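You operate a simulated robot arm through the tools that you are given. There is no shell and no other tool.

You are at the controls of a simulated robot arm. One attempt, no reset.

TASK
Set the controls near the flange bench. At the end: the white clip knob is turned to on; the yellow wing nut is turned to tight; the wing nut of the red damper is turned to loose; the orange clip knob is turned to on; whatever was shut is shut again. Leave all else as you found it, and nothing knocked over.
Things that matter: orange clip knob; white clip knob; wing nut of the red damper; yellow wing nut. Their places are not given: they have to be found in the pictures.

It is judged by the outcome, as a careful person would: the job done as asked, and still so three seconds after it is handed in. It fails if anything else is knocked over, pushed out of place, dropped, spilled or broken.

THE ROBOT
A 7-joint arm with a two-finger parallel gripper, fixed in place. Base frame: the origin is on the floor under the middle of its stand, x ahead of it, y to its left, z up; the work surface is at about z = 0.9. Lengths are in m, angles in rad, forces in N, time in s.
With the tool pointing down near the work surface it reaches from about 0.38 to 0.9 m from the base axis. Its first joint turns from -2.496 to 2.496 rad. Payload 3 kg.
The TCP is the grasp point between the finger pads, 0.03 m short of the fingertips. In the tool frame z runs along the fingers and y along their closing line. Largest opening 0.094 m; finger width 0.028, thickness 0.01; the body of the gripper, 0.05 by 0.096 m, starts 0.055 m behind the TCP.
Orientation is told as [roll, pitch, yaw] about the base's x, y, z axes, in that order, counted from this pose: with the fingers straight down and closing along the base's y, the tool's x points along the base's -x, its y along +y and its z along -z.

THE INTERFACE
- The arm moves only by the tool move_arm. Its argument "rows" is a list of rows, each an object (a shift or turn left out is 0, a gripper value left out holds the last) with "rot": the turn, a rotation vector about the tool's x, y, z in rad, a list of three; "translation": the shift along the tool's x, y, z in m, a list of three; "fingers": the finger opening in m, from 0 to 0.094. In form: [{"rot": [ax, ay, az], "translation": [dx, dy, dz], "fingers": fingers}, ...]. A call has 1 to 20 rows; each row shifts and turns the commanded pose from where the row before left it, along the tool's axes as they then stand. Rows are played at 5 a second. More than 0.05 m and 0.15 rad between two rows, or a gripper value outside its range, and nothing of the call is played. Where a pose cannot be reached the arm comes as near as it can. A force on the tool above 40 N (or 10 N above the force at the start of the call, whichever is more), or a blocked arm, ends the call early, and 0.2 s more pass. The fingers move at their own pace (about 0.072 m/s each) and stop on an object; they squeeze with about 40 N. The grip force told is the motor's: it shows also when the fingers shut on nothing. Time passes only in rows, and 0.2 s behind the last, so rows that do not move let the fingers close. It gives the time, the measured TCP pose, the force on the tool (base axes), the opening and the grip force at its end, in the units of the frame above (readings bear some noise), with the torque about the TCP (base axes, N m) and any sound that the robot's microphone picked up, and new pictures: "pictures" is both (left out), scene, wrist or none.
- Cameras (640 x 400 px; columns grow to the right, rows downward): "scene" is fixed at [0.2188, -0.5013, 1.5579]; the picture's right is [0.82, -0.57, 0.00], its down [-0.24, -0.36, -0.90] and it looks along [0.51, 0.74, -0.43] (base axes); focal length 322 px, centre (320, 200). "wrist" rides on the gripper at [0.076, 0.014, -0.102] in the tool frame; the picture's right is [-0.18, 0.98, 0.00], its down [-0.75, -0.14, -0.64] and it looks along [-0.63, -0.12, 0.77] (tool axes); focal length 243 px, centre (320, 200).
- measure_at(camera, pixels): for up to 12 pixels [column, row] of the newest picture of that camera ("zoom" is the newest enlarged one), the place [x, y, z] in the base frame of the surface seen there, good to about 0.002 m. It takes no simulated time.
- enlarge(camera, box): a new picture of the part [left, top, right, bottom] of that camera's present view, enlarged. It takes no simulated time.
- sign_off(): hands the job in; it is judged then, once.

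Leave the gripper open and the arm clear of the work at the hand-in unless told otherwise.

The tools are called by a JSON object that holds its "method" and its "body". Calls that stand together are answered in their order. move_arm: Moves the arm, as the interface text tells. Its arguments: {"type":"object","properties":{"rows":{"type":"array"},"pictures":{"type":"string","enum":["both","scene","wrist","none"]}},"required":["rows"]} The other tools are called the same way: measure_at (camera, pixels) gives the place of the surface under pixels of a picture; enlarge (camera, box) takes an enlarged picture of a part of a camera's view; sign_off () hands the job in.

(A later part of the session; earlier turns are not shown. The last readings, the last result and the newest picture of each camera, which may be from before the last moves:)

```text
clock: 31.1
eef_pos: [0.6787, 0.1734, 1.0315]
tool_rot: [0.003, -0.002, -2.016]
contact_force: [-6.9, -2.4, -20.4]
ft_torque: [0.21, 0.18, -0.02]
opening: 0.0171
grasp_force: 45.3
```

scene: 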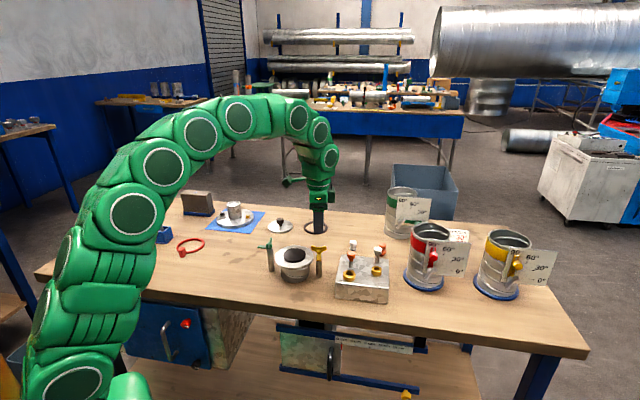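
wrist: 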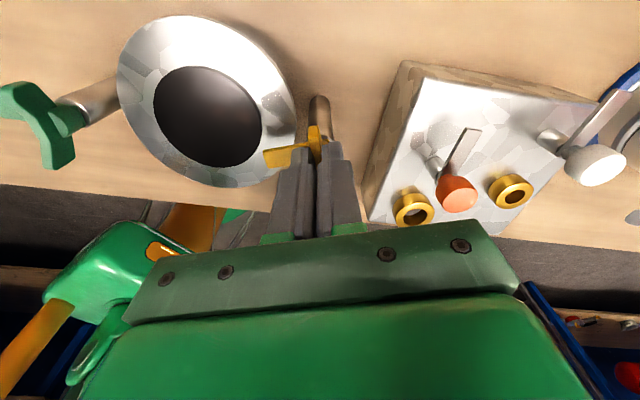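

The fingers caught the hub again, so I'll open, rise 4 mm and regrasp.

{"method": "move_arm", "body": {"rows": [{"fingers": 0.03}, {}, {"translation": [0, 0, -0.004]}, {}, {"fingers": 0.0}, {}, {}], "pictures": "none"}}

```text
clock: 32.7
eef_pos: [0.6767, 0.1738, 1.0355]
tool_rot: [0.007, 0.0, -2.017]
contact_force: [4.6, -1.2, -0.1]
ft_torque: [-0.01, 0.07, 0.02]
opening: 0.0057
grasp_force: 40.2
```

{"method": "move_arm", "body": {"rows": [{"rot": [0, 0, 0.08]}, {"rot": [0, 0, 0.08]}, {"rot": [0, 0, 0.08]}, {}], "pictures": "none"}}

```text
clock: 33.9
eef_pos: [0.6791, 0.1735, 1.0354]
tool_rot: [0.003, 0.002, -2.255]
contact_force: [14.1, 1.4, -3.5]
ft_torque: [-0.11, -0.04, 0.04]
opening: 0.0062
grasp_force: 40.5
stopped in row 4: the force on the tool passed its limit at 40 N (the readings are from after the stop); the commanded pose is now the measured one
```

{"method": "move_arm", "body": {"rows": [{"rot": [0, 0, 0.06]}, {"rot": [0, 0, 0.06]}, {}], "pictures": "wrist"}}

```text
clock: 34.7
eef_pos: [0.6788, 0.1734, 1.0369]
tool_rot: [0.004, 0.002, -2.378]
contact_force: [21.8, -0.5, -11.8]
ft_torque: [-0.15, 0.01, 1.07]
opening: 0.0055
grasp_force: 40.1
```

wrist: 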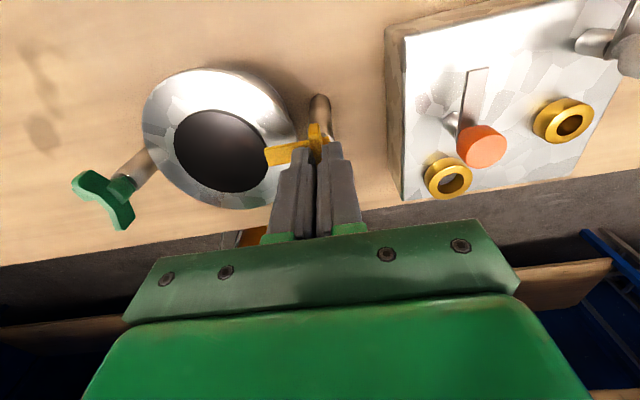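

The turning torque jumped to 1.07 N·m, which is the stop, at about 177–180° with the arm over the flange rim. I'll give one small extra nudge to seat it, then release and look.

{"method": "move_arm", "body": {"rows": [{"rot": [0, 0, 0.04]}, {}], "pictures": "none"}}

{"method": "move_arm", "body": {"rows": [{"fingers": 0.04}, {}, {"translation": [0, 0, -0.03]}, {"translation": [0, 0, -0.04]}, {"translation": [0, 0, -0.04]}, {}]}}

```text
clock: 35.3
eef_pos: [0.6775, 0.173, 1.0365]
tool_rot: [0.004, 0.003, -2.418]
contact_force: [31.5, -3.1, -16.5]
ft_torque: [0.16, -0.57, 1.1]
opening: 0.0069
grasp_force: 40.9
```

```text
clock: 36.7
eef_pos: [0.6774, 0.1747, 1.1452]
tool_rot: [0.003, 0.002, -2.419]
contact_force: [1.2, 0.0, -0.2]
ft_torque: [0.0, 0.0, 0.01]
opening: 0.0399
grasp_force: 0.1
```

scene: 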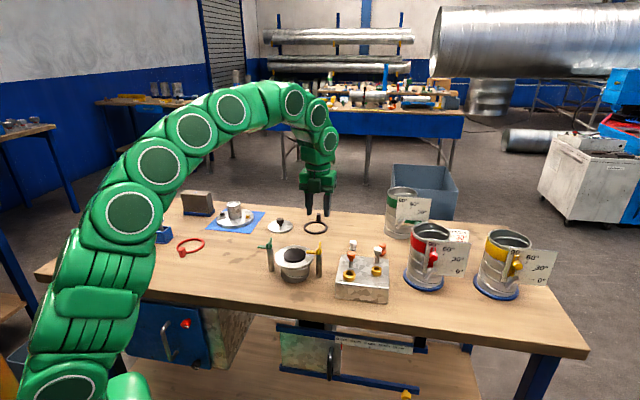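
wrist: 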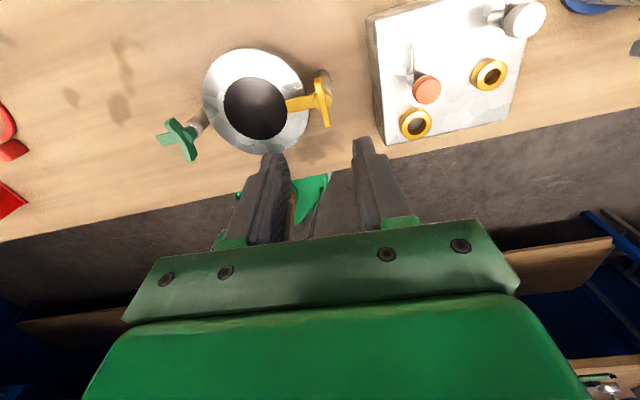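

{"method": "enlarge", "body": {"camera": "scene", "box": [260, 225, 340, 275]}}

{"method": "measure_at", "body": {"camera": "wrist", "pixels": [[319, 82], [327, 123], [322, 103], [290, 103], [305, 101]]}}

{"method": "enlarge", "body": {"camera": "wrist", "box": [365, 0, 560, 145]}}

{"method": "enlarge", "body": {"camera": "wrist", "box": [270, 60, 350, 130]}}

```text
8.00 times, centred on (300, 250) of scene
```

zoom: 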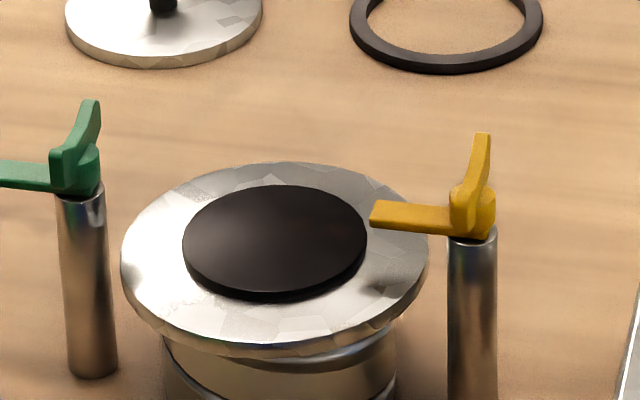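

```text
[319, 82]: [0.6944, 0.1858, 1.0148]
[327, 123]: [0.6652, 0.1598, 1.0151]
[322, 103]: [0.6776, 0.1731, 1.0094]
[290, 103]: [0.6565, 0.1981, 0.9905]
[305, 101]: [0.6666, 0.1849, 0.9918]
```

```text
2.76 times, centred on (462, 72) of wrist
```

zoom: 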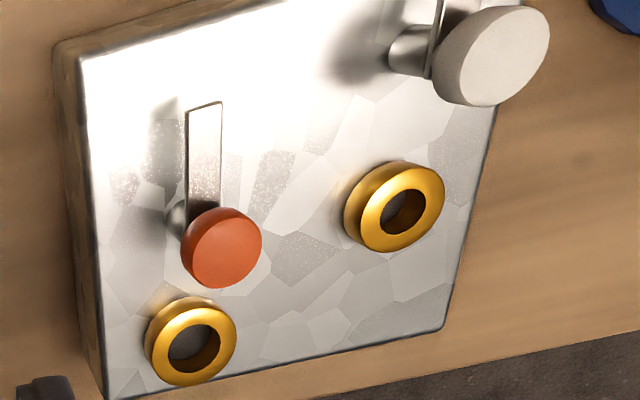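

```text
5.71 times, centred on (310, 95) of wrist
```

zoom: 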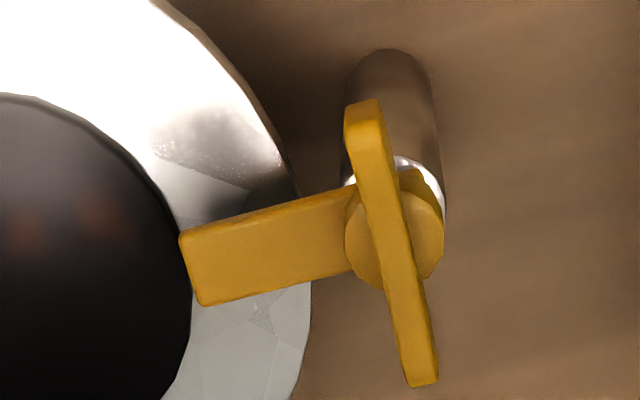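

The yellow wing nut is now at its stop with its arm over the flange. Next is the orange clip knob on the block. I'll measure the knob, clip bar and ring from here.

{"method": "measure_at", "body": {"camera": "wrist", "pixels": [[427, 90], [419, 90], [435, 90], [427, 82], [427, 98], [420, 50], [419, 70], [415, 124], [404, 124], [426, 124], [524, 20], [489, 75]]}}

{"method": "measure_at", "body": {"camera": "scene", "pixels": [[351, 255], [351, 252], [354, 255], [348, 255], [351, 260], [378, 249], [382, 249], [374, 249], [378, 246], [378, 254]]}}

```text
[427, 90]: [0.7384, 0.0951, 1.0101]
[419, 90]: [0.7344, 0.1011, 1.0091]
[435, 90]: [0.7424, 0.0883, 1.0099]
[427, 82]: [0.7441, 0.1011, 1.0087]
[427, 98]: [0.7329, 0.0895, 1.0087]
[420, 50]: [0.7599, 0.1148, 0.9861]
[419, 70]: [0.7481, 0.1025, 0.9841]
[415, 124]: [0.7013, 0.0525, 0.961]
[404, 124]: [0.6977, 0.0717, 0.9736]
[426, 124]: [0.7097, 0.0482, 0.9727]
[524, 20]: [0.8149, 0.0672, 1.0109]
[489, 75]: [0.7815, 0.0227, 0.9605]
```

```text
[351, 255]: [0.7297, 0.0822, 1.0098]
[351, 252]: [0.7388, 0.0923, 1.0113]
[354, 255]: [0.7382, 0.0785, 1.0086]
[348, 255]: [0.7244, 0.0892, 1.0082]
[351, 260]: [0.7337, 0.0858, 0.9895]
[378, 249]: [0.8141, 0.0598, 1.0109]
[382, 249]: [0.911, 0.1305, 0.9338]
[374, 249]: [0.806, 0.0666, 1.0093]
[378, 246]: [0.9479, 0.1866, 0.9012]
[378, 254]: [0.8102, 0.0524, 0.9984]
```

The orange knob's centre is about (0.736, 0.093), its top at 1.010, and its bar points away from the ring at about 42°. I'll move above it with the current yaw, where the fingers close across the bar direction.

{"method": "move_arm", "body": {"rows": [{"translation": [-0.0034, 0.034, 0], "fingers": 0.05}, {"translation": [-0.0035, 0.0334, 0]}, {"translation": [-0.0035, 0.033, 0]}, {"translation": [0, 0, 0.03]}, {"translation": [0, 0, 0.04]}, {}]}}

```text
clock: 38.1
eef_pos: [0.7353, 0.0925, 1.0771]
tool_rot: [0.003, 0.003, -2.416]
contact_force: [-0.6, 0.6, -1.1]
ft_torque: [0.01, 0.01, -0.01]
opening: 0.05
grasp_force: 0.0
```

scene: 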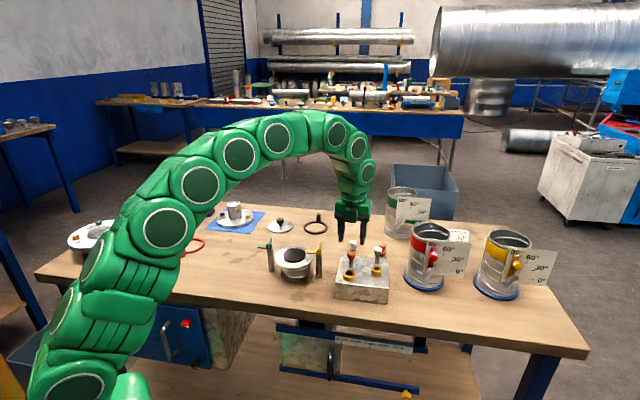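
wrist: 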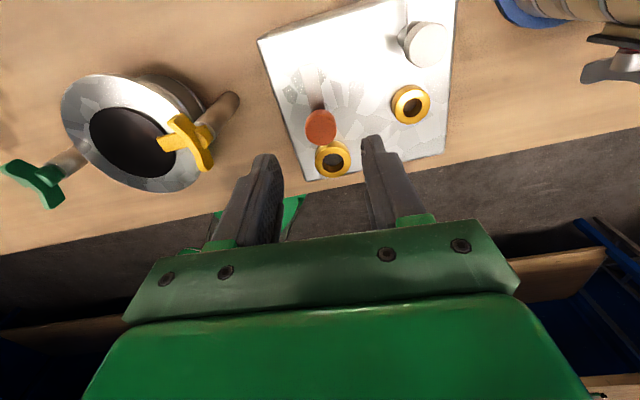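

The knob sits midway between the fingers at pixel (320, 127). I'll make a small correction, descend until the fingertips reach z ≈ 0.990, and close.

{"method": "move_arm", "body": {"rows": [{"translation": [0.0021, -0.0004, 0.03]}, {"translation": [0, 0, 0.027]}, {}, {"fingers": 0.0}, {}, {}, {}]}}

```text
clock: 39.7
eef_pos: [0.7391, 0.094, 1.0201]
tool_rot: [0.004, 0.002, -2.417]
contact_force: [-14.4, 10.3, 1.8]
ft_torque: [0.28, 0.38, -0.02]
opening: 0.0238
grasp_force: 44.9
```

scene: 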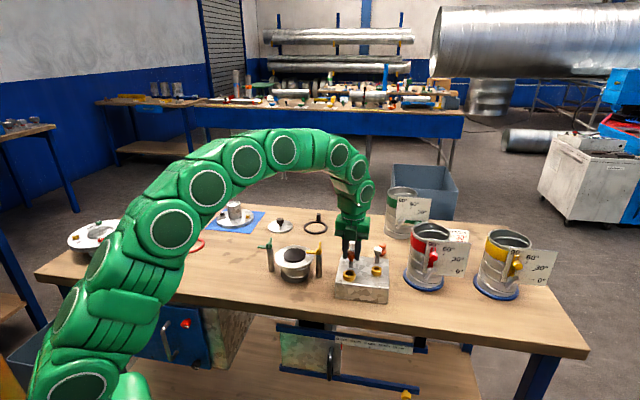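
wrist: 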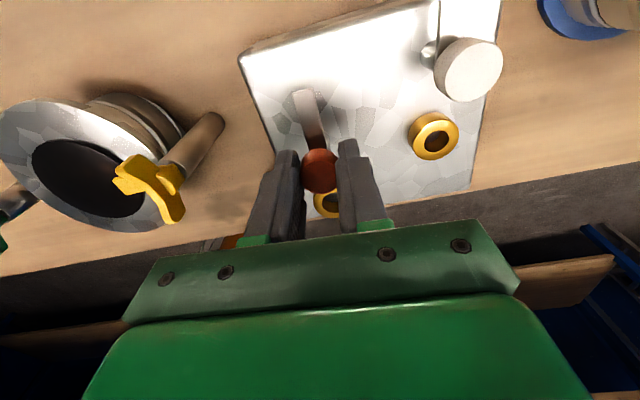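

The knob is held (23.8 mm). I'll shift slightly to ease the side force, then test a small counter-clockwise turn.

{"method": "move_arm", "body": {"rows": [{"translation": [0, -0.001, 0]}, {"rot": [0, 0, -0.06]}, {"rot": [0, 0, -0.06]}, {}], "pictures": "none"}}

```text
clock: 40.7
eef_pos: [0.7387, 0.0927, 1.019]
tool_rot: [0.003, 0.001, -2.297]
contact_force: [-0.1, -2.1, -6.2]
ft_torque: [0.27, -0.03, -0.35]
opening: 0.0237
grasp_force: 44.8
```

{"method": "move_arm", "body": {"rows": [{"rot": [0, 0, -0.06]}, {}], "pictures": "wrist"}}

```text
clock: 41.3
eef_pos: [0.7389, 0.0926, 1.02]
tool_rot: [0.006, 0.002, -2.237]
contact_force: [2.9, -4.6, -6.5]
ft_torque: [0.42, -0.11, -0.24]
opening: 0.0235
grasp_force: 45.0
```

wrist: 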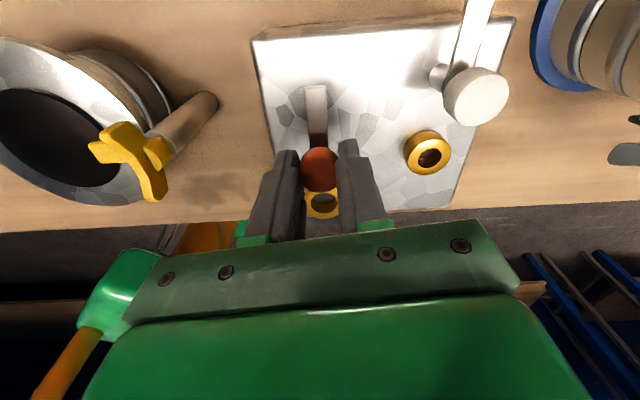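

The clip bar stayed with the block while the fingers slipped, so counter-clockwise is blocked at the off stop. I'll test clockwise.

{"method": "move_arm", "body": {"rows": [{"rot": [0, 0, 0.08]}, {"rot": [0, 0, 0.08]}, {"rot": [0, 0, 0.08]}, {"rot": [0, 0, 0.08]}, {}], "pictures": "wrist"}}

```text
clock: 42.5
eef_pos: [0.7384, 0.0931, 1.0196]
tool_rot: [0.002, 0.003, -2.559]
contact_force: [15.7, -15.4, -6.6]
ft_torque: [-0.06, -0.37, 0.02]
opening: 0.0233
grasp_force: 45.1
```

wrist: 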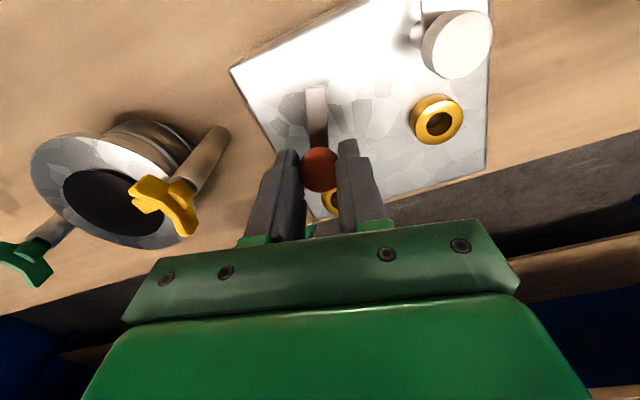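

Clockwise turns freely: the bar follows the gripper and torque is about 0. I'll release, rise, rotate the open gripper back to about +0.55 rad, and then regrasp for the long clockwise turn.

{"method": "move_arm", "body": {"rows": [{"fingers": 0.05}, {}, {"translation": [0, 0, -0.035]}, {"translation": [0, 0, -0.035]}, {"rot": [0, 0, -0.148]}, {"rot": [0, 0, -0.148]}, {"rot": [0, 0, -0.148]}, {"rot": [0, 0, -0.148]}, {"rot": [0, 0, -0.148]}, {"rot": [0, 0, -0.148]}, {"rot": [0, 0, -0.148]}, {"rot": [0, 0, -0.148]}, {"rot": [0, 0, -0.148]}, {"rot": [0, 0, -0.148]}, {}], "pictures": "none"}}

{"method": "move_arm", "body": {"rows": [{"rot": [0, 0, -0.148]}, {"rot": [0, 0, -0.148]}, {"rot": [0, 0, -0.148]}, {"rot": [0, 0, -0.148]}, {"rot": [0, 0, -0.148]}, {"rot": [0, 0, -0.148]}, {"rot": [0, 0, -0.148]}, {"rot": [0, 0, -0.148]}, {"rot": [0, 0, -0.148]}, {"rot": [0, 0, -0.148]}, {"rot": [0, 0, -0.148]}, {}]}}

```text
clock: 45.7
eef_pos: [0.7376, 0.0936, 1.0907]
tool_rot: [0.003, -0.004, -1.076]
contact_force: [-0.4, 0.3, -0.3]
ft_torque: [0.02, 0.01, 0.0]
opening: 0.0498
grasp_force: 0.0
```

```text
clock: 48.3
eef_pos: [0.7367, 0.0928, 1.0909]
tool_rot: [-0.004, -0.004, 0.553]
contact_force: [-0.4, 1.0, 0.1]
ft_torque: [-0.01, 0.01, -0.01]
opening: 0.0499
grasp_force: 0.1
```

scene: 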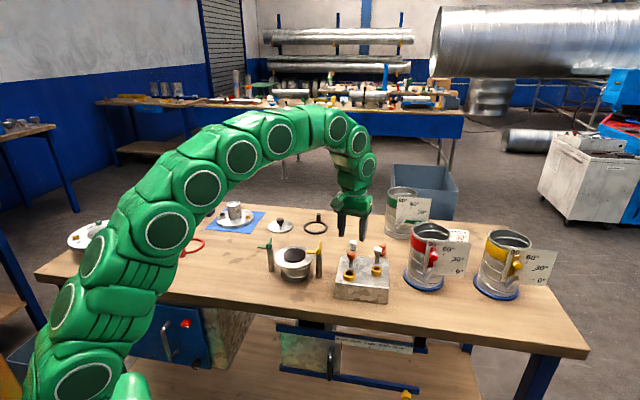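
wrist: 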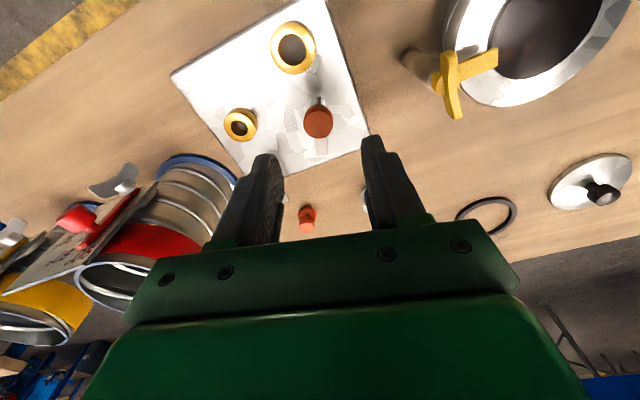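

The gripper is at yaw 0.553 above the orange knob. I'll go down, grip, and turn clockwise.

{"method": "move_arm", "body": {"rows": [{"translation": [-0.0005, -0.0003, 0.035], "rot": [-0.005, 0.0012, 0]}, {"translation": [0, 0, 0.036]}, {}, {"fingers": 0.0}, {}, {}, {}], "pictures": "none"}}

```text
clock: 49.9
eef_pos: [0.7372, 0.0917, 1.0189]
tool_rot: [0.001, -0.002, 0.551]
contact_force: [11.9, -21.6, -10.8]
ft_torque: [-0.27, -0.56, 0.0]
opening: 0.0234
grasp_force: 45.0
```

{"method": "move_arm", "body": {"rows": [{"translation": [0, -0.0012, 0]}, {"rot": [0, 0, 0.1]}, {"rot": [0, 0, 0.1]}, {"rot": [0, 0, 0.1]}, {"rot": [0, 0, 0.1]}, {}], "pictures": "wrist"}}

```text
clock: 51.3
eef_pos: [0.7377, 0.093, 1.0195]
tool_rot: [0.005, 0.0, 0.15]
contact_force: [-27.8, -10.6, 2.6]
ft_torque: [-0.35, 1.05, 0.02]
opening: 0.0233
grasp_force: 45.4
```

wrist: 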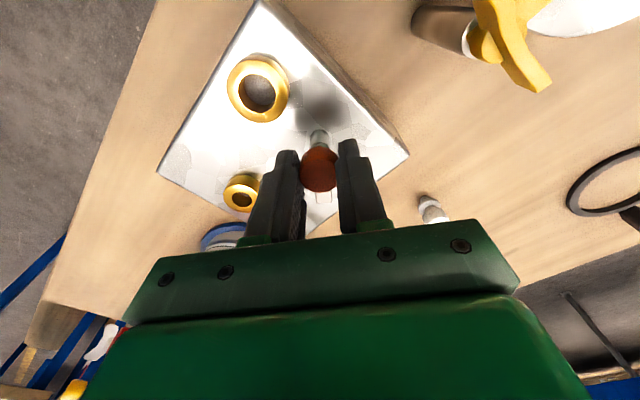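

It is turning freely. I'll relax the grip to release strain, then continue.

{"method": "move_arm", "body": {"rows": [{"fingers": 0.03}, {"translation": [0.0008, 0, 0]}, {"fingers": 0.0}, {}, {}], "pictures": "none"}}

{"method": "move_arm", "body": {"rows": [{"rot": [0, 0, 0.1]}, {"rot": [0, 0, 0.1]}, {"rot": [0, 0, 0.1]}, {"rot": [0, 0, 0.1]}, {}], "pictures": "none"}}

```text
clock: 52.5
eef_pos: [0.7379, 0.0926, 1.0199]
tool_rot: [0.001, -0.004, 0.15]
contact_force: [9.8, -2.6, 2.1]
ft_torque: [-0.05, -0.54, 0.01]
opening: 0.0235
grasp_force: 45.1
```

```text
clock: 53.7
eef_pos: [0.7375, 0.093, 1.0201]
tool_rot: [0.003, -0.001, -0.249]
contact_force: [9.2, -2.1, 15.3]
ft_torque: [-0.16, 0.09, 0.04]
opening: 0.0236
grasp_force: 45.2
```

Forces are low, so I'll continue clockwise.

{"method": "move_arm", "body": {"rows": [{"rot": [0, 0, 0.1]}, {"rot": [0, 0, 0.1]}, {"rot": [0, 0, 0.1]}, {"rot": [0, 0, 0.1]}, {}], "pictures": "none"}}

{"method": "move_arm", "body": {"rows": [{"rot": [0, 0, 0.1]}, {"rot": [0, 0, 0.1]}, {"rot": [0, 0, 0.1]}, {"rot": [0, 0, 0.1]}, {}], "pictures": "wrist"}}

```text
clock: 54.9
eef_pos: [0.7384, 0.0918, 1.0209]
tool_rot: [0.004, 0.0, -0.651]
contact_force: [14.1, 7.3, 6.5]
ft_torque: [-0.37, -0.7, 0.0]
opening: 0.0234
grasp_force: 45.8
```

```text
clock: 56.1
eef_pos: [0.7385, 0.0922, 1.0208]
tool_rot: [0.003, 0.003, -1.049]
contact_force: [17.7, 7.9, 4.7]
ft_torque: [0.35, -0.08, -0.02]
opening: 0.0235
grasp_force: 45.2
```

wrist: 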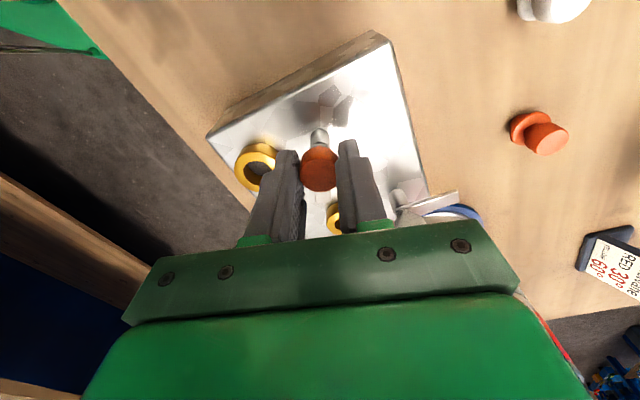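

{"method": "move_arm", "body": {"rows": [{"rot": [0, 0, 0.1]}, {"rot": [0, 0, 0.1]}, {"rot": [0, 0, 0.1]}, {"rot": [0, 0, 0.1]}, {}], "pictures": "none"}}

{"method": "move_arm", "body": {"rows": [{"rot": [0, 0, 0.1]}, {"rot": [0, 0, 0.1]}, {"rot": [0, 0, 0.1]}, {"rot": [0, 0, 0.1]}, {}], "pictures": "wrist"}}

```text
clock: 57.3
eef_pos: [0.7379, 0.0906, 1.0205]
tool_rot: [0.002, 0.004, -1.45]
contact_force: [8.5, 14.5, 10.8]
ft_torque: [-0.76, -0.37, 0.0]
opening: 0.0236
grasp_force: 44.8
```

```text
clock: 58.5
eef_pos: [0.7379, 0.0918, 1.0204]
tool_rot: [0.002, 0.005, -1.85]
contact_force: [15.7, 17.8, 8.9]
ft_torque: [0.53, -0.33, -0.01]
opening: 0.0234
grasp_force: 45.1
```

wrist: 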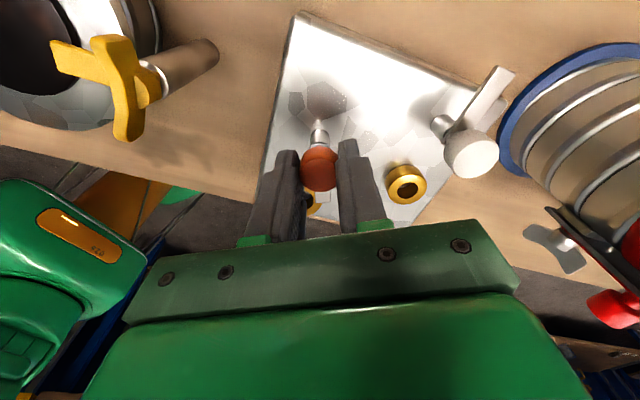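

{"method": "move_arm", "body": {"rows": [{"rot": [0, 0, 0.08]}, {"rot": [0, 0, 0.08]}, {"rot": [0, 0, 0.08]}, {}], "pictures": "none"}}

{"method": "move_arm", "body": {"rows": [{"rot": [0, 0, 0.07]}, {"rot": [0, 0, 0.07]}, {}], "pictures": "wrist"}}

```text
clock: 59.5
eef_pos: [0.7368, 0.0915, 1.0202]
tool_rot: [0.002, 0.003, -2.091]
contact_force: [16.1, 10.2, 13.9]
ft_torque: [-0.36, -0.13, -0.02]
opening: 0.0235
grasp_force: 44.9
```

```text
clock: 60.3
eef_pos: [0.7369, 0.0919, 1.0192]
tool_rot: [0.001, 0.005, -2.23]
contact_force: [13.7, 1.5, 14.3]
ft_torque: [0.27, -0.39, 0.33]
opening: 0.0232
grasp_force: 44.6
```

wrist: 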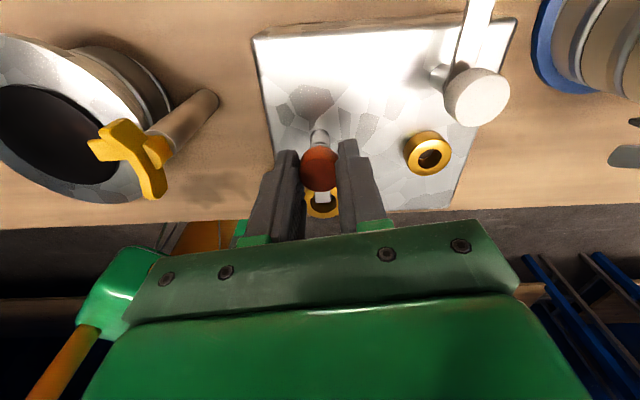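

Torque rose to 0.33 N·m, which is the stop, and the bar is now over the brass ring. I'll turn a little further to make sure it is seated, then release and rise.

{"method": "move_arm", "body": {"rows": [{"rot": [0, 0, 0.06]}, {"rot": [0, 0, 0.06]}, {}], "pictures": "none"}}

{"method": "move_arm", "body": {"rows": [{"fingers": 0.05}, {}, {"translation": [0, 0, -0.035]}, {"translation": [0, 0, -0.035]}, {"translation": [0, 0, -0.03]}, {}]}}

```text
clock: 61.1
eef_pos: [0.7381, 0.0921, 1.0192]
tool_rot: [-0.002, 0.003, -2.348]
contact_force: [14.4, -8.7, 4.2]
ft_torque: [-0.32, -0.28, 0.43]
opening: 0.0235
grasp_force: 45.3
```

```text
clock: 62.5
eef_pos: [0.7384, 0.0916, 1.1197]
tool_rot: [-0.003, 0.005, -2.349]
contact_force: [0.8, -0.5, 0.9]
ft_torque: [-0.02, 0.01, 0.02]
opening: 0.05
grasp_force: 0.0
```

scene: 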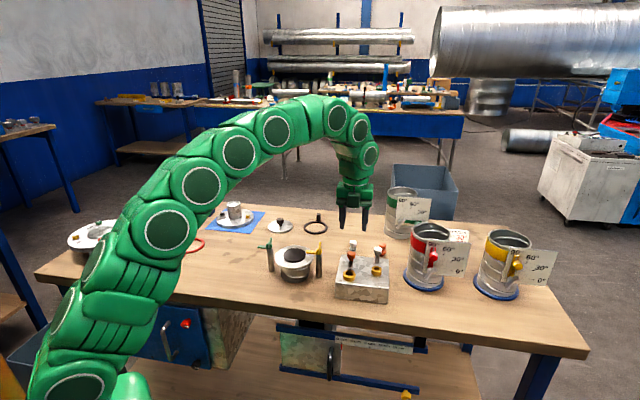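
wrist: 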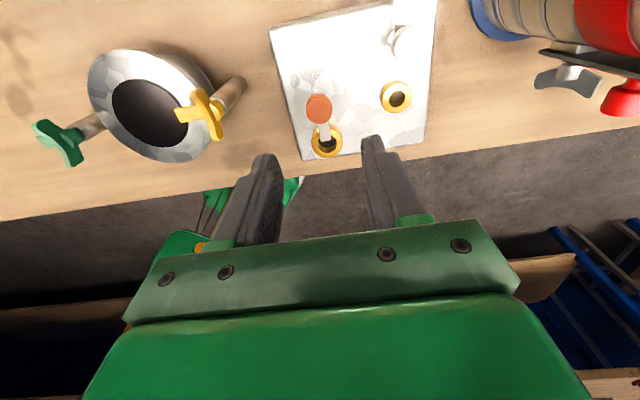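

{"method": "enlarge", "body": {"camera": "wrist", "box": [260, 0, 450, 170]}}

{"method": "enlarge", "body": {"camera": "scene", "box": [325, 235, 405, 285]}}

{"method": "measure_at", "body": {"camera": "wrist", "pixels": [[404, 38], [397, 97], [320, 108], [327, 141], [400, 40], [402, 48]]}}

```text
2.35 times, centred on (355, 85) of wrist
```

zoom: 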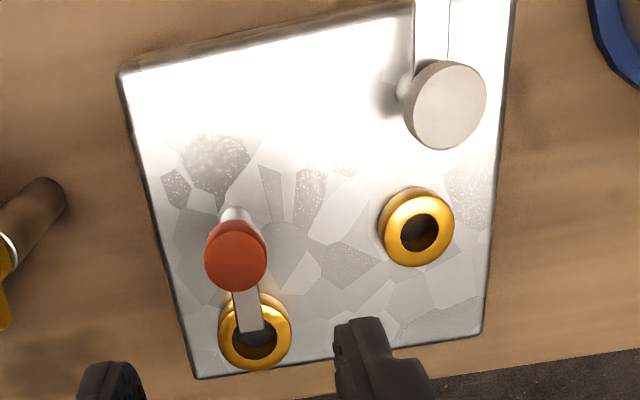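

```text
8.00 times, centred on (365, 260) of scene
```

zoom: 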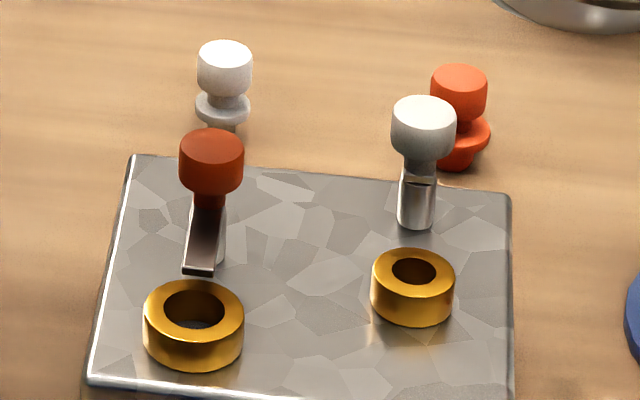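

```text
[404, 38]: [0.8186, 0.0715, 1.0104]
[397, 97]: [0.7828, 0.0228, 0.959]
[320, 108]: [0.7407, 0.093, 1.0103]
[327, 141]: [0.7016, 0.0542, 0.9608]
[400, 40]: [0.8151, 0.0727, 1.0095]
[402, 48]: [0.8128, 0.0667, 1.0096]
```

The orange clip is on, with its bar over its brass ring at the stop. Next is the white knob; I'll measure its centre.

{"method": "measure_at", "body": {"camera": "wrist", "pixels": [[408, 45], [418, 43], [399, 46], [408, 35], [409, 54], [319, 109], [409, 10]]}}

{"method": "measure_at", "body": {"camera": "scene", "pixels": [[378, 249], [378, 250], [378, 248], [376, 249], [351, 252], [351, 253], [351, 254]]}}

```text
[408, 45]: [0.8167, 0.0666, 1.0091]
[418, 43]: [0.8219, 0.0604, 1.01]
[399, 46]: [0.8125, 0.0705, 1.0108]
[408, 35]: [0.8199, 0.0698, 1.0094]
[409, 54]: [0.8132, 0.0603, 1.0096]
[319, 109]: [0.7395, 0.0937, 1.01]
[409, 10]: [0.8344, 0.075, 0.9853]
```

```text
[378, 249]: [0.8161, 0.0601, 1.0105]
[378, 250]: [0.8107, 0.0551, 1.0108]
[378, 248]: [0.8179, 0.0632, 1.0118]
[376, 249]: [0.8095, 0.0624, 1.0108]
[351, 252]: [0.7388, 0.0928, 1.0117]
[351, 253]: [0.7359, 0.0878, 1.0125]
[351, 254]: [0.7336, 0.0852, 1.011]
```

The white knob is at about (0.8165, 0.065). I'll rotate the open gripper back to about +0.75 rad while still above the orange knob, then move over the white one.

{"method": "move_arm", "body": {"rows": [{"rot": [0, 0, -0.148]}, {"rot": [0, 0, -0.148]}, {"rot": [0, 0, -0.148]}, {"rot": [0, 0, -0.148]}, {"rot": [0, 0, -0.148]}, {"rot": [0, 0, -0.148]}, {"rot": [0, 0, -0.148]}, {"rot": [0, 0, -0.148]}, {"rot": [0, 0, -0.148]}, {"rot": [0, 0, -0.148]}, {"rot": [0, 0, -0.148]}, {"rot": [0, 0, -0.148]}, {"rot": [0, 0, -0.148]}, {"rot": [0, 0, -0.148]}, {"rot": [0, 0, -0.148]}, {"rot": [0, 0, -0.148]}, {"rot": [0, 0, -0.148]}, {"rot": [0, 0, -0.148]}, {"rot": [0, 0, -0.148]}, {"rot": [0, 0, -0.148]}], "pictures": "none"}}

{"method": "move_arm", "body": {"rows": [{"rot": [0, 0, -0.139]}, {}], "pictures": "none"}}

{"method": "measure_at", "body": {"camera": "scene", "pixels": [[411, 237], [430, 222], [452, 230], [428, 246], [438, 257], [405, 187], [437, 250]]}}

```text
clock: 66.7
eef_pos: [0.7374, 0.0915, 1.1197]
tool_rot: [0.003, -0.002, 0.614]
contact_force: [-0.9, 0.7, 0.4]
ft_torque: [0.01, -0.04, 0.04]
opening: 0.0502
grasp_force: 0.0
```

```text
clock: 67.3
eef_pos: [0.7373, 0.0915, 1.1192]
tool_rot: [0.003, 0.0, 0.75]
contact_force: [0.7, 0.3, 0.3]
ft_torque: [-0.01, 0.04, -0.02]
opening: 0.0501
grasp_force: 0.0
```

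```text
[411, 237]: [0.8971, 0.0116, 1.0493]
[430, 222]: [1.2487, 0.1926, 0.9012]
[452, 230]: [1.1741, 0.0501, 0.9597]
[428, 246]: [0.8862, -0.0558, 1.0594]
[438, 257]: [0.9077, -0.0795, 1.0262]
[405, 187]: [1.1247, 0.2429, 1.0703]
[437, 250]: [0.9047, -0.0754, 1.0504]
```

{"method": "move_arm", "body": {"rows": [{"translation": [-0.02, -0.0367, 0]}, {"translation": [-0.0199, -0.0367, 0]}, {"translation": [0, 0, 0.035]}, {}]}}

```text
clock: 68.3
eef_pos: [0.818, 0.0641, 1.0858]
tool_rot: [0.002, -0.004, 0.749]
contact_force: [0.2, 0.1, -0.6]
ft_torque: [0.02, 0.03, 0.01]
opening: 0.05
grasp_force: 0.1
```

scene: 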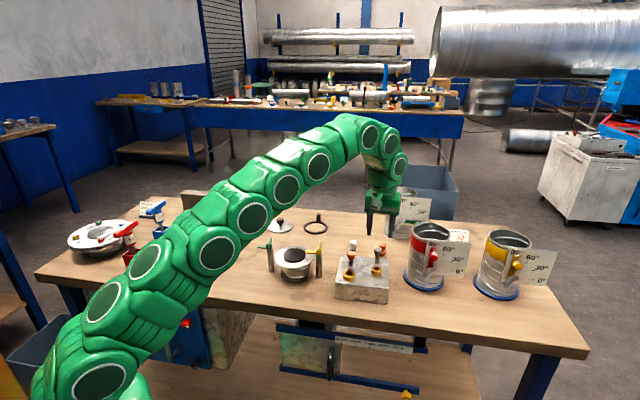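
wrist: 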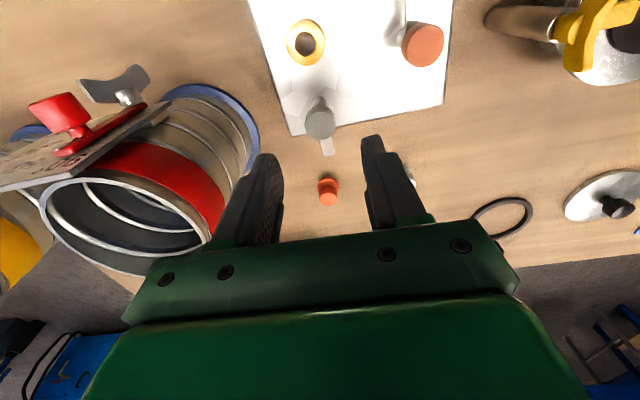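

The white knob is centred between the fingers at pixel (320, 122). The gap to the red damper is about 4–5 cm on the left side. I'll go down and grip.

{"method": "move_arm", "body": {"rows": [{"translation": [0.001, 0, 0.035]}, {"translation": [0, 0, 0.0305]}, {}, {"fingers": 0.0}, {}, {}, {}], "pictures": "wrist"}}

```text
clock: 69.9
eef_pos: [0.8165, 0.0642, 1.0187]
tool_rot: [-0.001, -0.004, 0.749]
contact_force: [21.4, -11.0, -7.2]
ft_torque: [0.23, -0.74, -0.03]
opening: 0.0238
grasp_force: 45.3
```

wrist: 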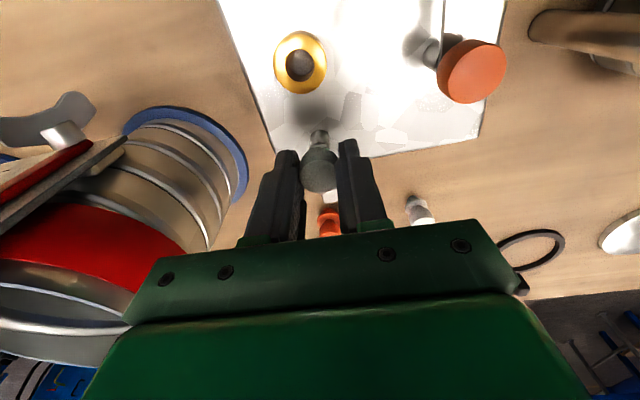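

The knob is held (23.8 mm). I'll ease the side force and test clockwise.

{"method": "move_arm", "body": {"rows": [{"translation": [0, -0.001, 0]}, {"rot": [0, 0, 0.08]}, {"rot": [0, 0, 0.08]}, {"rot": [0, 0, 0.08]}, {}], "pictures": "wrist"}}

```text
clock: 71.1
eef_pos: [0.8174, 0.0657, 1.0194]
tool_rot: [0.0, -0.002, 0.51]
contact_force: [11.2, -10.9, 1.1]
ft_torque: [-0.57, 0.22, 0.02]
opening: 0.0238
grasp_force: 45.5
```

wrist: 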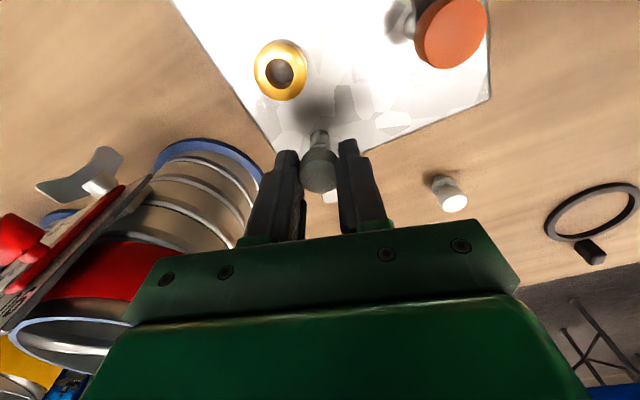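

Torque is about 0 and the bar follows the gripper, so clockwise is free here too. I'll continue.

{"method": "move_arm", "body": {"rows": [{"rot": [0, 0, 0.1]}, {"rot": [0, 0, 0.1]}, {"rot": [0, 0, 0.1]}, {"rot": [0, 0, 0.1]}, {}], "pictures": "none"}}

{"method": "move_arm", "body": {"rows": [{"rot": [0, 0, 0.1]}, {"rot": [0, 0, 0.1]}, {"rot": [0, 0, 0.1]}, {"rot": [0, 0, 0.1]}, {}], "pictures": "none"}}

```text
clock: 72.3
eef_pos: [0.817, 0.0627, 1.0184]
tool_rot: [0.003, -0.002, 0.107]
contact_force: [3.5, -14.6, 6.2]
ft_torque: [-0.22, 0.14, -0.04]
opening: 0.0236
grasp_force: 44.4
```

```text
clock: 73.5
eef_pos: [0.8164, 0.0628, 1.0197]
tool_rot: [0.003, 0.0, -0.292]
contact_force: [13.1, -11.7, 4.9]
ft_torque: [-0.37, -0.11, 0.0]
opening: 0.0237
grasp_force: 45.4
```

{"method": "move_arm", "body": {"rows": [{"rot": [0, 0, 0.1]}, {"rot": [0, 0, 0.1]}, {"rot": [0, 0, 0.1]}, {"rot": [0, 0, 0.1]}, {}], "pictures": "none"}}

{"method": "move_arm", "body": {"rows": [{"rot": [0, 0, 0.1]}, {"rot": [0, 0, 0.1]}, {"rot": [0, 0, 0.1]}, {"rot": [0, 0, 0.1]}, {}], "pictures": "wrist"}}

```text
clock: 74.7
eef_pos: [0.8176, 0.0639, 1.0182]
tool_rot: [0.004, 0.001, -0.691]
contact_force: [4.0, -2.5, 7.9]
ft_torque: [-0.53, -0.38, 0.02]
opening: 0.0236
grasp_force: 45.4
```

```text
clock: 75.9
eef_pos: [0.8169, 0.0651, 1.0195]
tool_rot: [0.002, 0.001, -1.092]
contact_force: [17.9, -1.0, 12.9]
ft_torque: [-0.4, -0.4, -0.01]
opening: 0.0238
grasp_force: 45.1
```

wrist: 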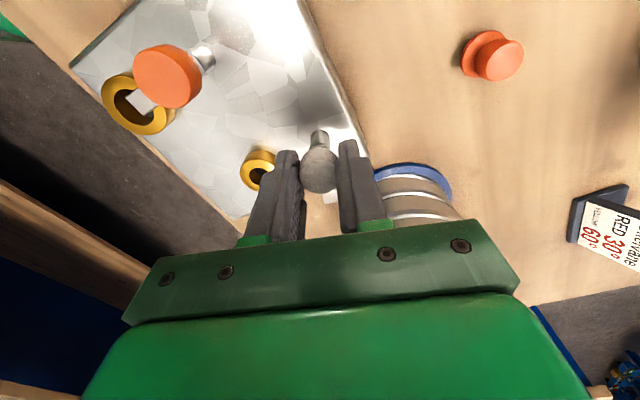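

It has turned about 1.84 rad. I'll continue clockwise.

{"method": "move_arm", "body": {"rows": [{"rot": [0, 0, 0.1]}, {"rot": [0, 0, 0.1]}, {"rot": [0, 0, 0.1]}, {"rot": [0, 0, 0.1]}, {}], "pictures": "none"}}

{"method": "move_arm", "body": {"rows": [{"rot": [0, 0, 0.1]}, {"rot": [0, 0, 0.1]}, {"rot": [0, 0, 0.1]}, {"rot": [0, 0, 0.1]}, {}], "pictures": "none"}}

{"method": "move_arm", "body": {"rows": [{"rot": [0, 0, 0.1]}, {"rot": [0, 0, 0.1]}, {"rot": [0, 0, 0.1]}, {}], "pictures": "wrist"}}

```text
clock: 77.1
eef_pos: [0.8181, 0.065, 1.0183]
tool_rot: [0.002, 0.004, -1.491]
contact_force: [21.6, 3.6, 13.4]
ft_torque: [-0.39, -0.35, 0.03]
opening: 0.0237
grasp_force: 44.8
```

```text
clock: 78.3
eef_pos: [0.816, 0.0641, 1.0176]
tool_rot: [0.0, 0.002, -1.892]
contact_force: [11.2, -0.5, 12.4]
ft_torque: [0.2, -0.15, 0.0]
opening: 0.0235
grasp_force: 45.3
```

```text
clock: 79.3
eef_pos: [0.8178, 0.0634, 1.0186]
tool_rot: [-0.001, 0.003, -2.193]
contact_force: [31.4, 0.9, 6.8]
ft_torque: [-0.2, -0.49, -0.01]
opening: 0.0236
grasp_force: 45.2
```

wrist: 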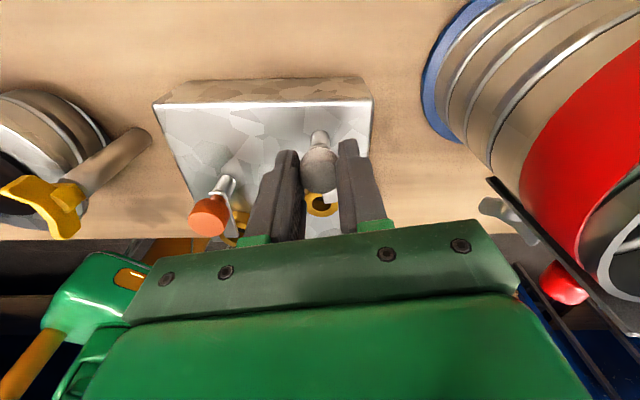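

{"method": "move_arm", "body": {"rows": [{"rot": [0, 0, 0.08]}, {"rot": [0, 0, 0.08]}, {}], "pictures": "none"}}

{"method": "move_arm", "body": {"rows": [{"rot": [0, 0, 0.06]}, {"rot": [0, 0, 0.06]}, {}], "pictures": "wrist"}}

```text
clock: 80.1
eef_pos: [0.8173, 0.064, 1.0188]
tool_rot: [-0.002, 0.002, -2.353]
contact_force: [37.1, 0.0, -3.9]
ft_torque: [0.39, -1.02, -0.01]
opening: 0.0239
grasp_force: 45.0
```

```text
clock: 80.9
eef_pos: [0.8169, 0.0636, 1.019]
tool_rot: [-0.002, 0.002, -2.471]
contact_force: [19.8, -7.3, 1.6]
ft_torque: [-0.28, -0.13, 0.13]
opening: 0.0236
grasp_force: 45.0
```

wrist: 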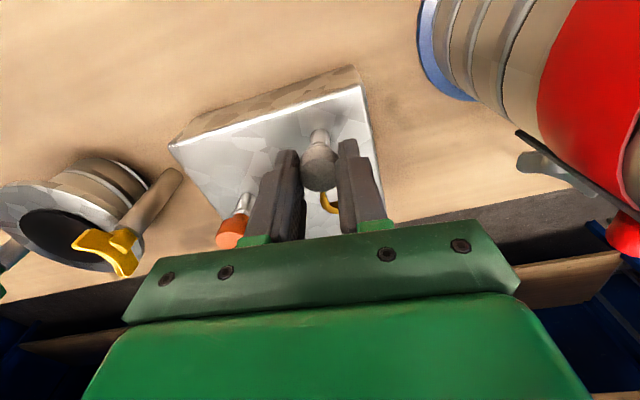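

{"method": "move_arm", "body": {"rows": [{"rot": [0, 0, 0.06]}, {"rot": [0, 0, 0.06]}, {}], "pictures": "none"}}

{"method": "move_arm", "body": {"rows": [{"rot": [0, 0, 0.05]}, {}], "pictures": "none"}}

```text
clock: 81.7
eef_pos: [0.8168, 0.0634, 1.0186]
tool_rot: [-0.001, 0.002, -2.59]
contact_force: [9.9, -7.9, -6.4]
ft_torque: [-0.43, 0.06, 0.59]
opening: 0.0235
grasp_force: 44.8
```

```text
clock: 82.3
eef_pos: [0.8174, 0.0648, 1.0187]
tool_rot: [-0.002, 0.002, -2.64]
contact_force: [11.7, -7.3, -7.4]
ft_torque: [-0.16, -0.3, 0.64]
opening: 0.0236
grasp_force: 44.8
```

Torque climbed to about 0.6 N·m and levelled off, so the white clip is at its stop. I'll release, rise and look.

{"method": "move_arm", "body": {"rows": [{"fingers": 0.05}, {}, {"translation": [0, 0, -0.035]}, {"translation": [0, 0, -0.035]}, {"translation": [0, 0, -0.04]}, {}]}}

{"method": "enlarge", "body": {"camera": "scene", "box": [325, 235, 405, 285]}}

{"method": "enlarge", "body": {"camera": "wrist", "box": [220, 40, 380, 180]}}

```text
clock: 83.7
eef_pos: [0.8163, 0.0648, 1.1279]
tool_rot: [-0.002, 0.002, -2.642]
contact_force: [-0.3, -0.2, 0.7]
ft_torque: [0.0, 0.01, 0.01]
opening: 0.0498
grasp_force: 0.0
```

scene: 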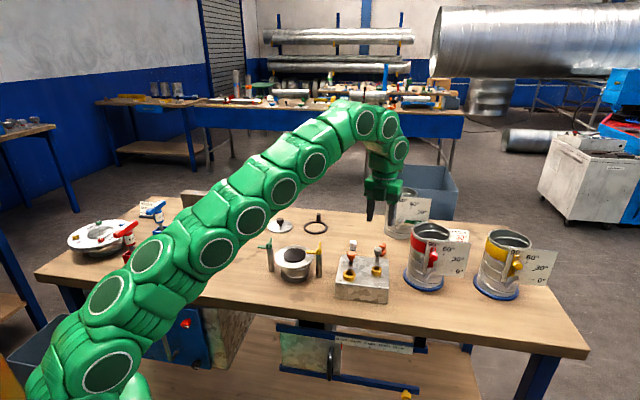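
wrist: 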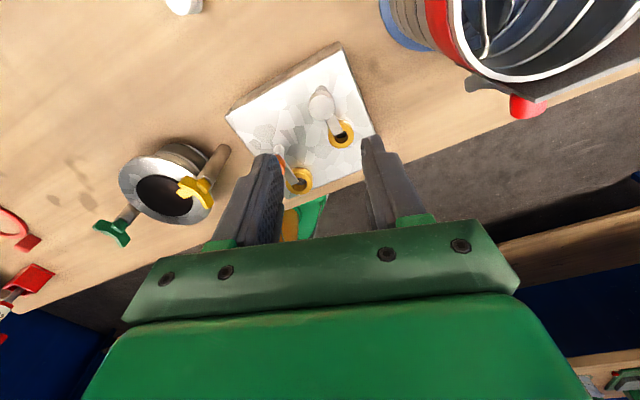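

```text
8.00 times, centred on (365, 260) of scene
```

zoom: 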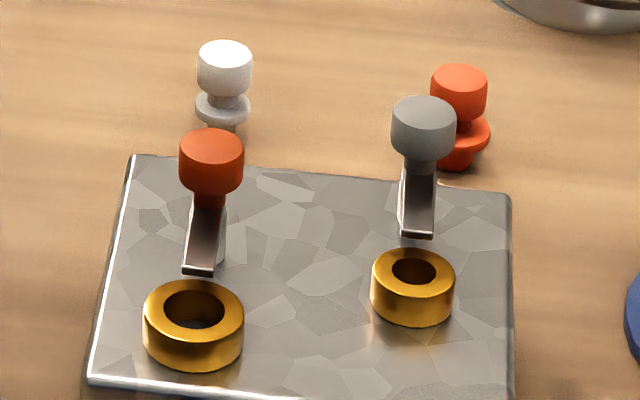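

```text
2.86 times, centred on (300, 110) of wrist
```

zoom: 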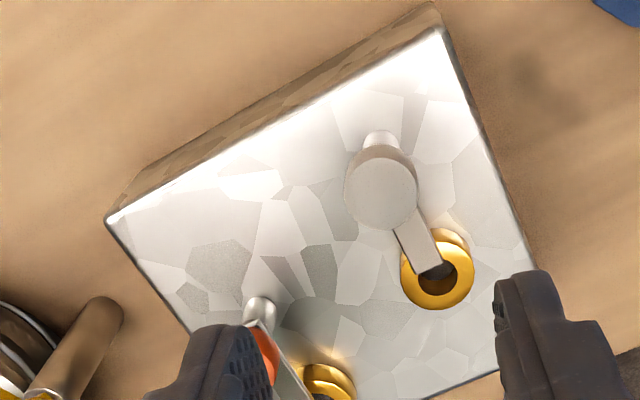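

Both clip knobs are on, with their bars over their rings. Next is the red damper's wing nut, on a horizontal axis at about (0.878, −0.077, 0.987) and facing (−0.72, −0.69, 0). I'll check the bench extent in front of it to plan a horizontal approach.

{"method": "measure_at", "body": {"camera": "scene", "pixels": [[330, 305], [400, 305], [400, 325], [480, 335], [250, 300], [440, 310], [340, 297], [500, 320], [560, 340]]}}

{"method": "enlarge", "body": {"camera": "wrist", "box": [440, 50, 570, 130]}}

```text
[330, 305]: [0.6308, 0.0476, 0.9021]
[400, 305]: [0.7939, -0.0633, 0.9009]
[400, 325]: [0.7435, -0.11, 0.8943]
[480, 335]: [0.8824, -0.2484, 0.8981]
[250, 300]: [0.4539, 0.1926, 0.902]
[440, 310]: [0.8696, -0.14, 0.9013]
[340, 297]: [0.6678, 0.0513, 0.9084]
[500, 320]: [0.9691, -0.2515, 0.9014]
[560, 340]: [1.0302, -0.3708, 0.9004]
```

```text
4.92 times, centred on (505, 90) of wrist
```

zoom: 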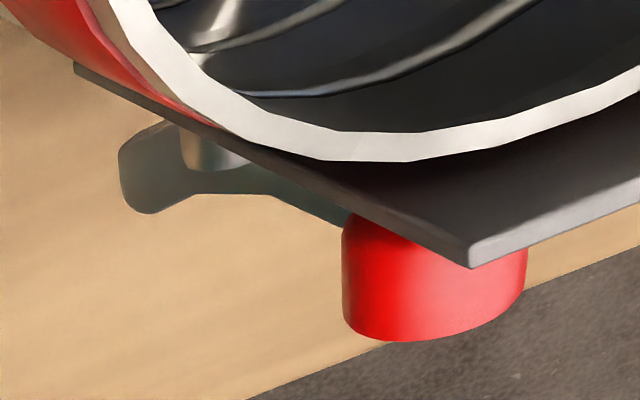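

The bench's front edge runs parallel to the damper panel, about 12 cm in front of the nut. A horizontal approach from beyond the edge therefore leaves room for the wrist. First I'll rise and move to a free standoff near (0.68, −0.18, 1.25).

{"method": "move_arm", "body": {"rows": [{"translation": [0, 0, -0.04]}, {"translation": [0, 0, -0.04]}, {"translation": [0, 0, -0.04]}, {"translation": [-0.0338, 0.0214, 0]}, {"translation": [-0.0338, 0.0214, 0]}, {"translation": [-0.0338, 0.0214, 0]}, {"translation": [-0.0338, 0.0214, 0]}, {"translation": [-0.0338, 0.0214, 0]}, {"translation": [-0.0338, 0.0214, 0]}, {"translation": [-0.0338, 0.0214, 0]}, {"rot": [0, 0, -0.135]}, {"rot": [0, 0, -0.13]}, {}]}}

```text
clock: 86.5
eef_pos: [0.675, -0.1828, 1.1527]
tool_rot: [-0.001, 0.004, -2.373]
contact_force: [-0.9, 0.0, 0.5]
ft_torque: [0.0, 0.0, 0.03]
opening: 0.0502
grasp_force: 0.1
out of reach, approached as far as the arm can: row 1, 2, 3
```

scene: 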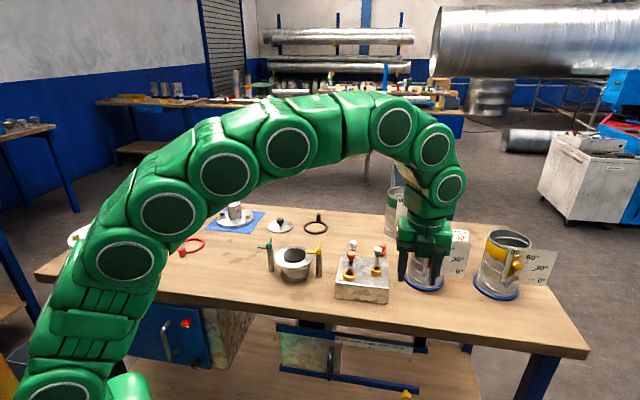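
wrist: 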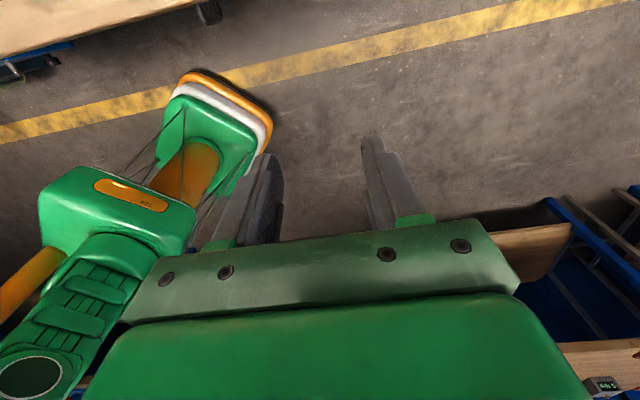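

I'm now at (0.675, −0.183, 1.153), in front of the bench and clear of everything. I'll tilt the tool up toward the damper in steps and watch that the arm can reach.

{"method": "move_arm", "body": {"rows": [{"rot": [0, 0.14, 0]}, {"rot": [0, 0.14, 0]}, {"rot": [0, 0.14, 0]}, {"rot": [0, 0.14, 0]}, {"rot": [0, 0.14, 0]}, {}]}}

```text
clock: 87.9
eef_pos: [0.6759, -0.1816, 1.154]
tool_rot: [-0.002, 0.703, -2.374]
contact_force: [0.1, 0.9, 0.1]
ft_torque: [0.01, 0.02, -0.01]
opening: 0.05
grasp_force: 0.0
```

scene: 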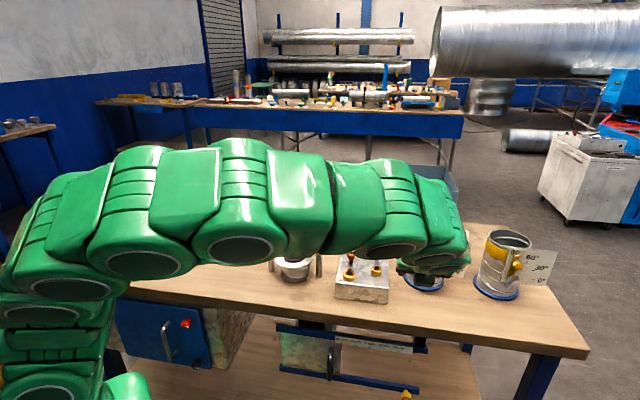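
wrist: 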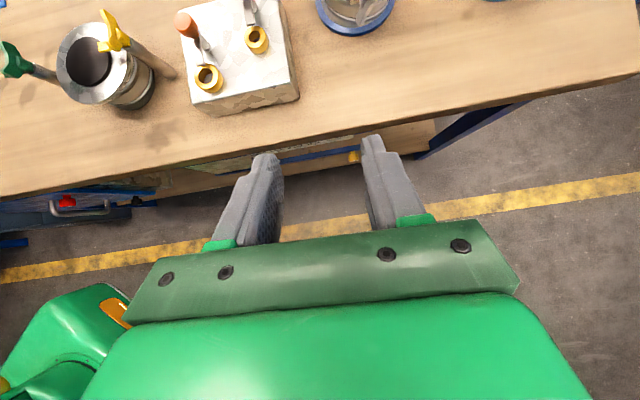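

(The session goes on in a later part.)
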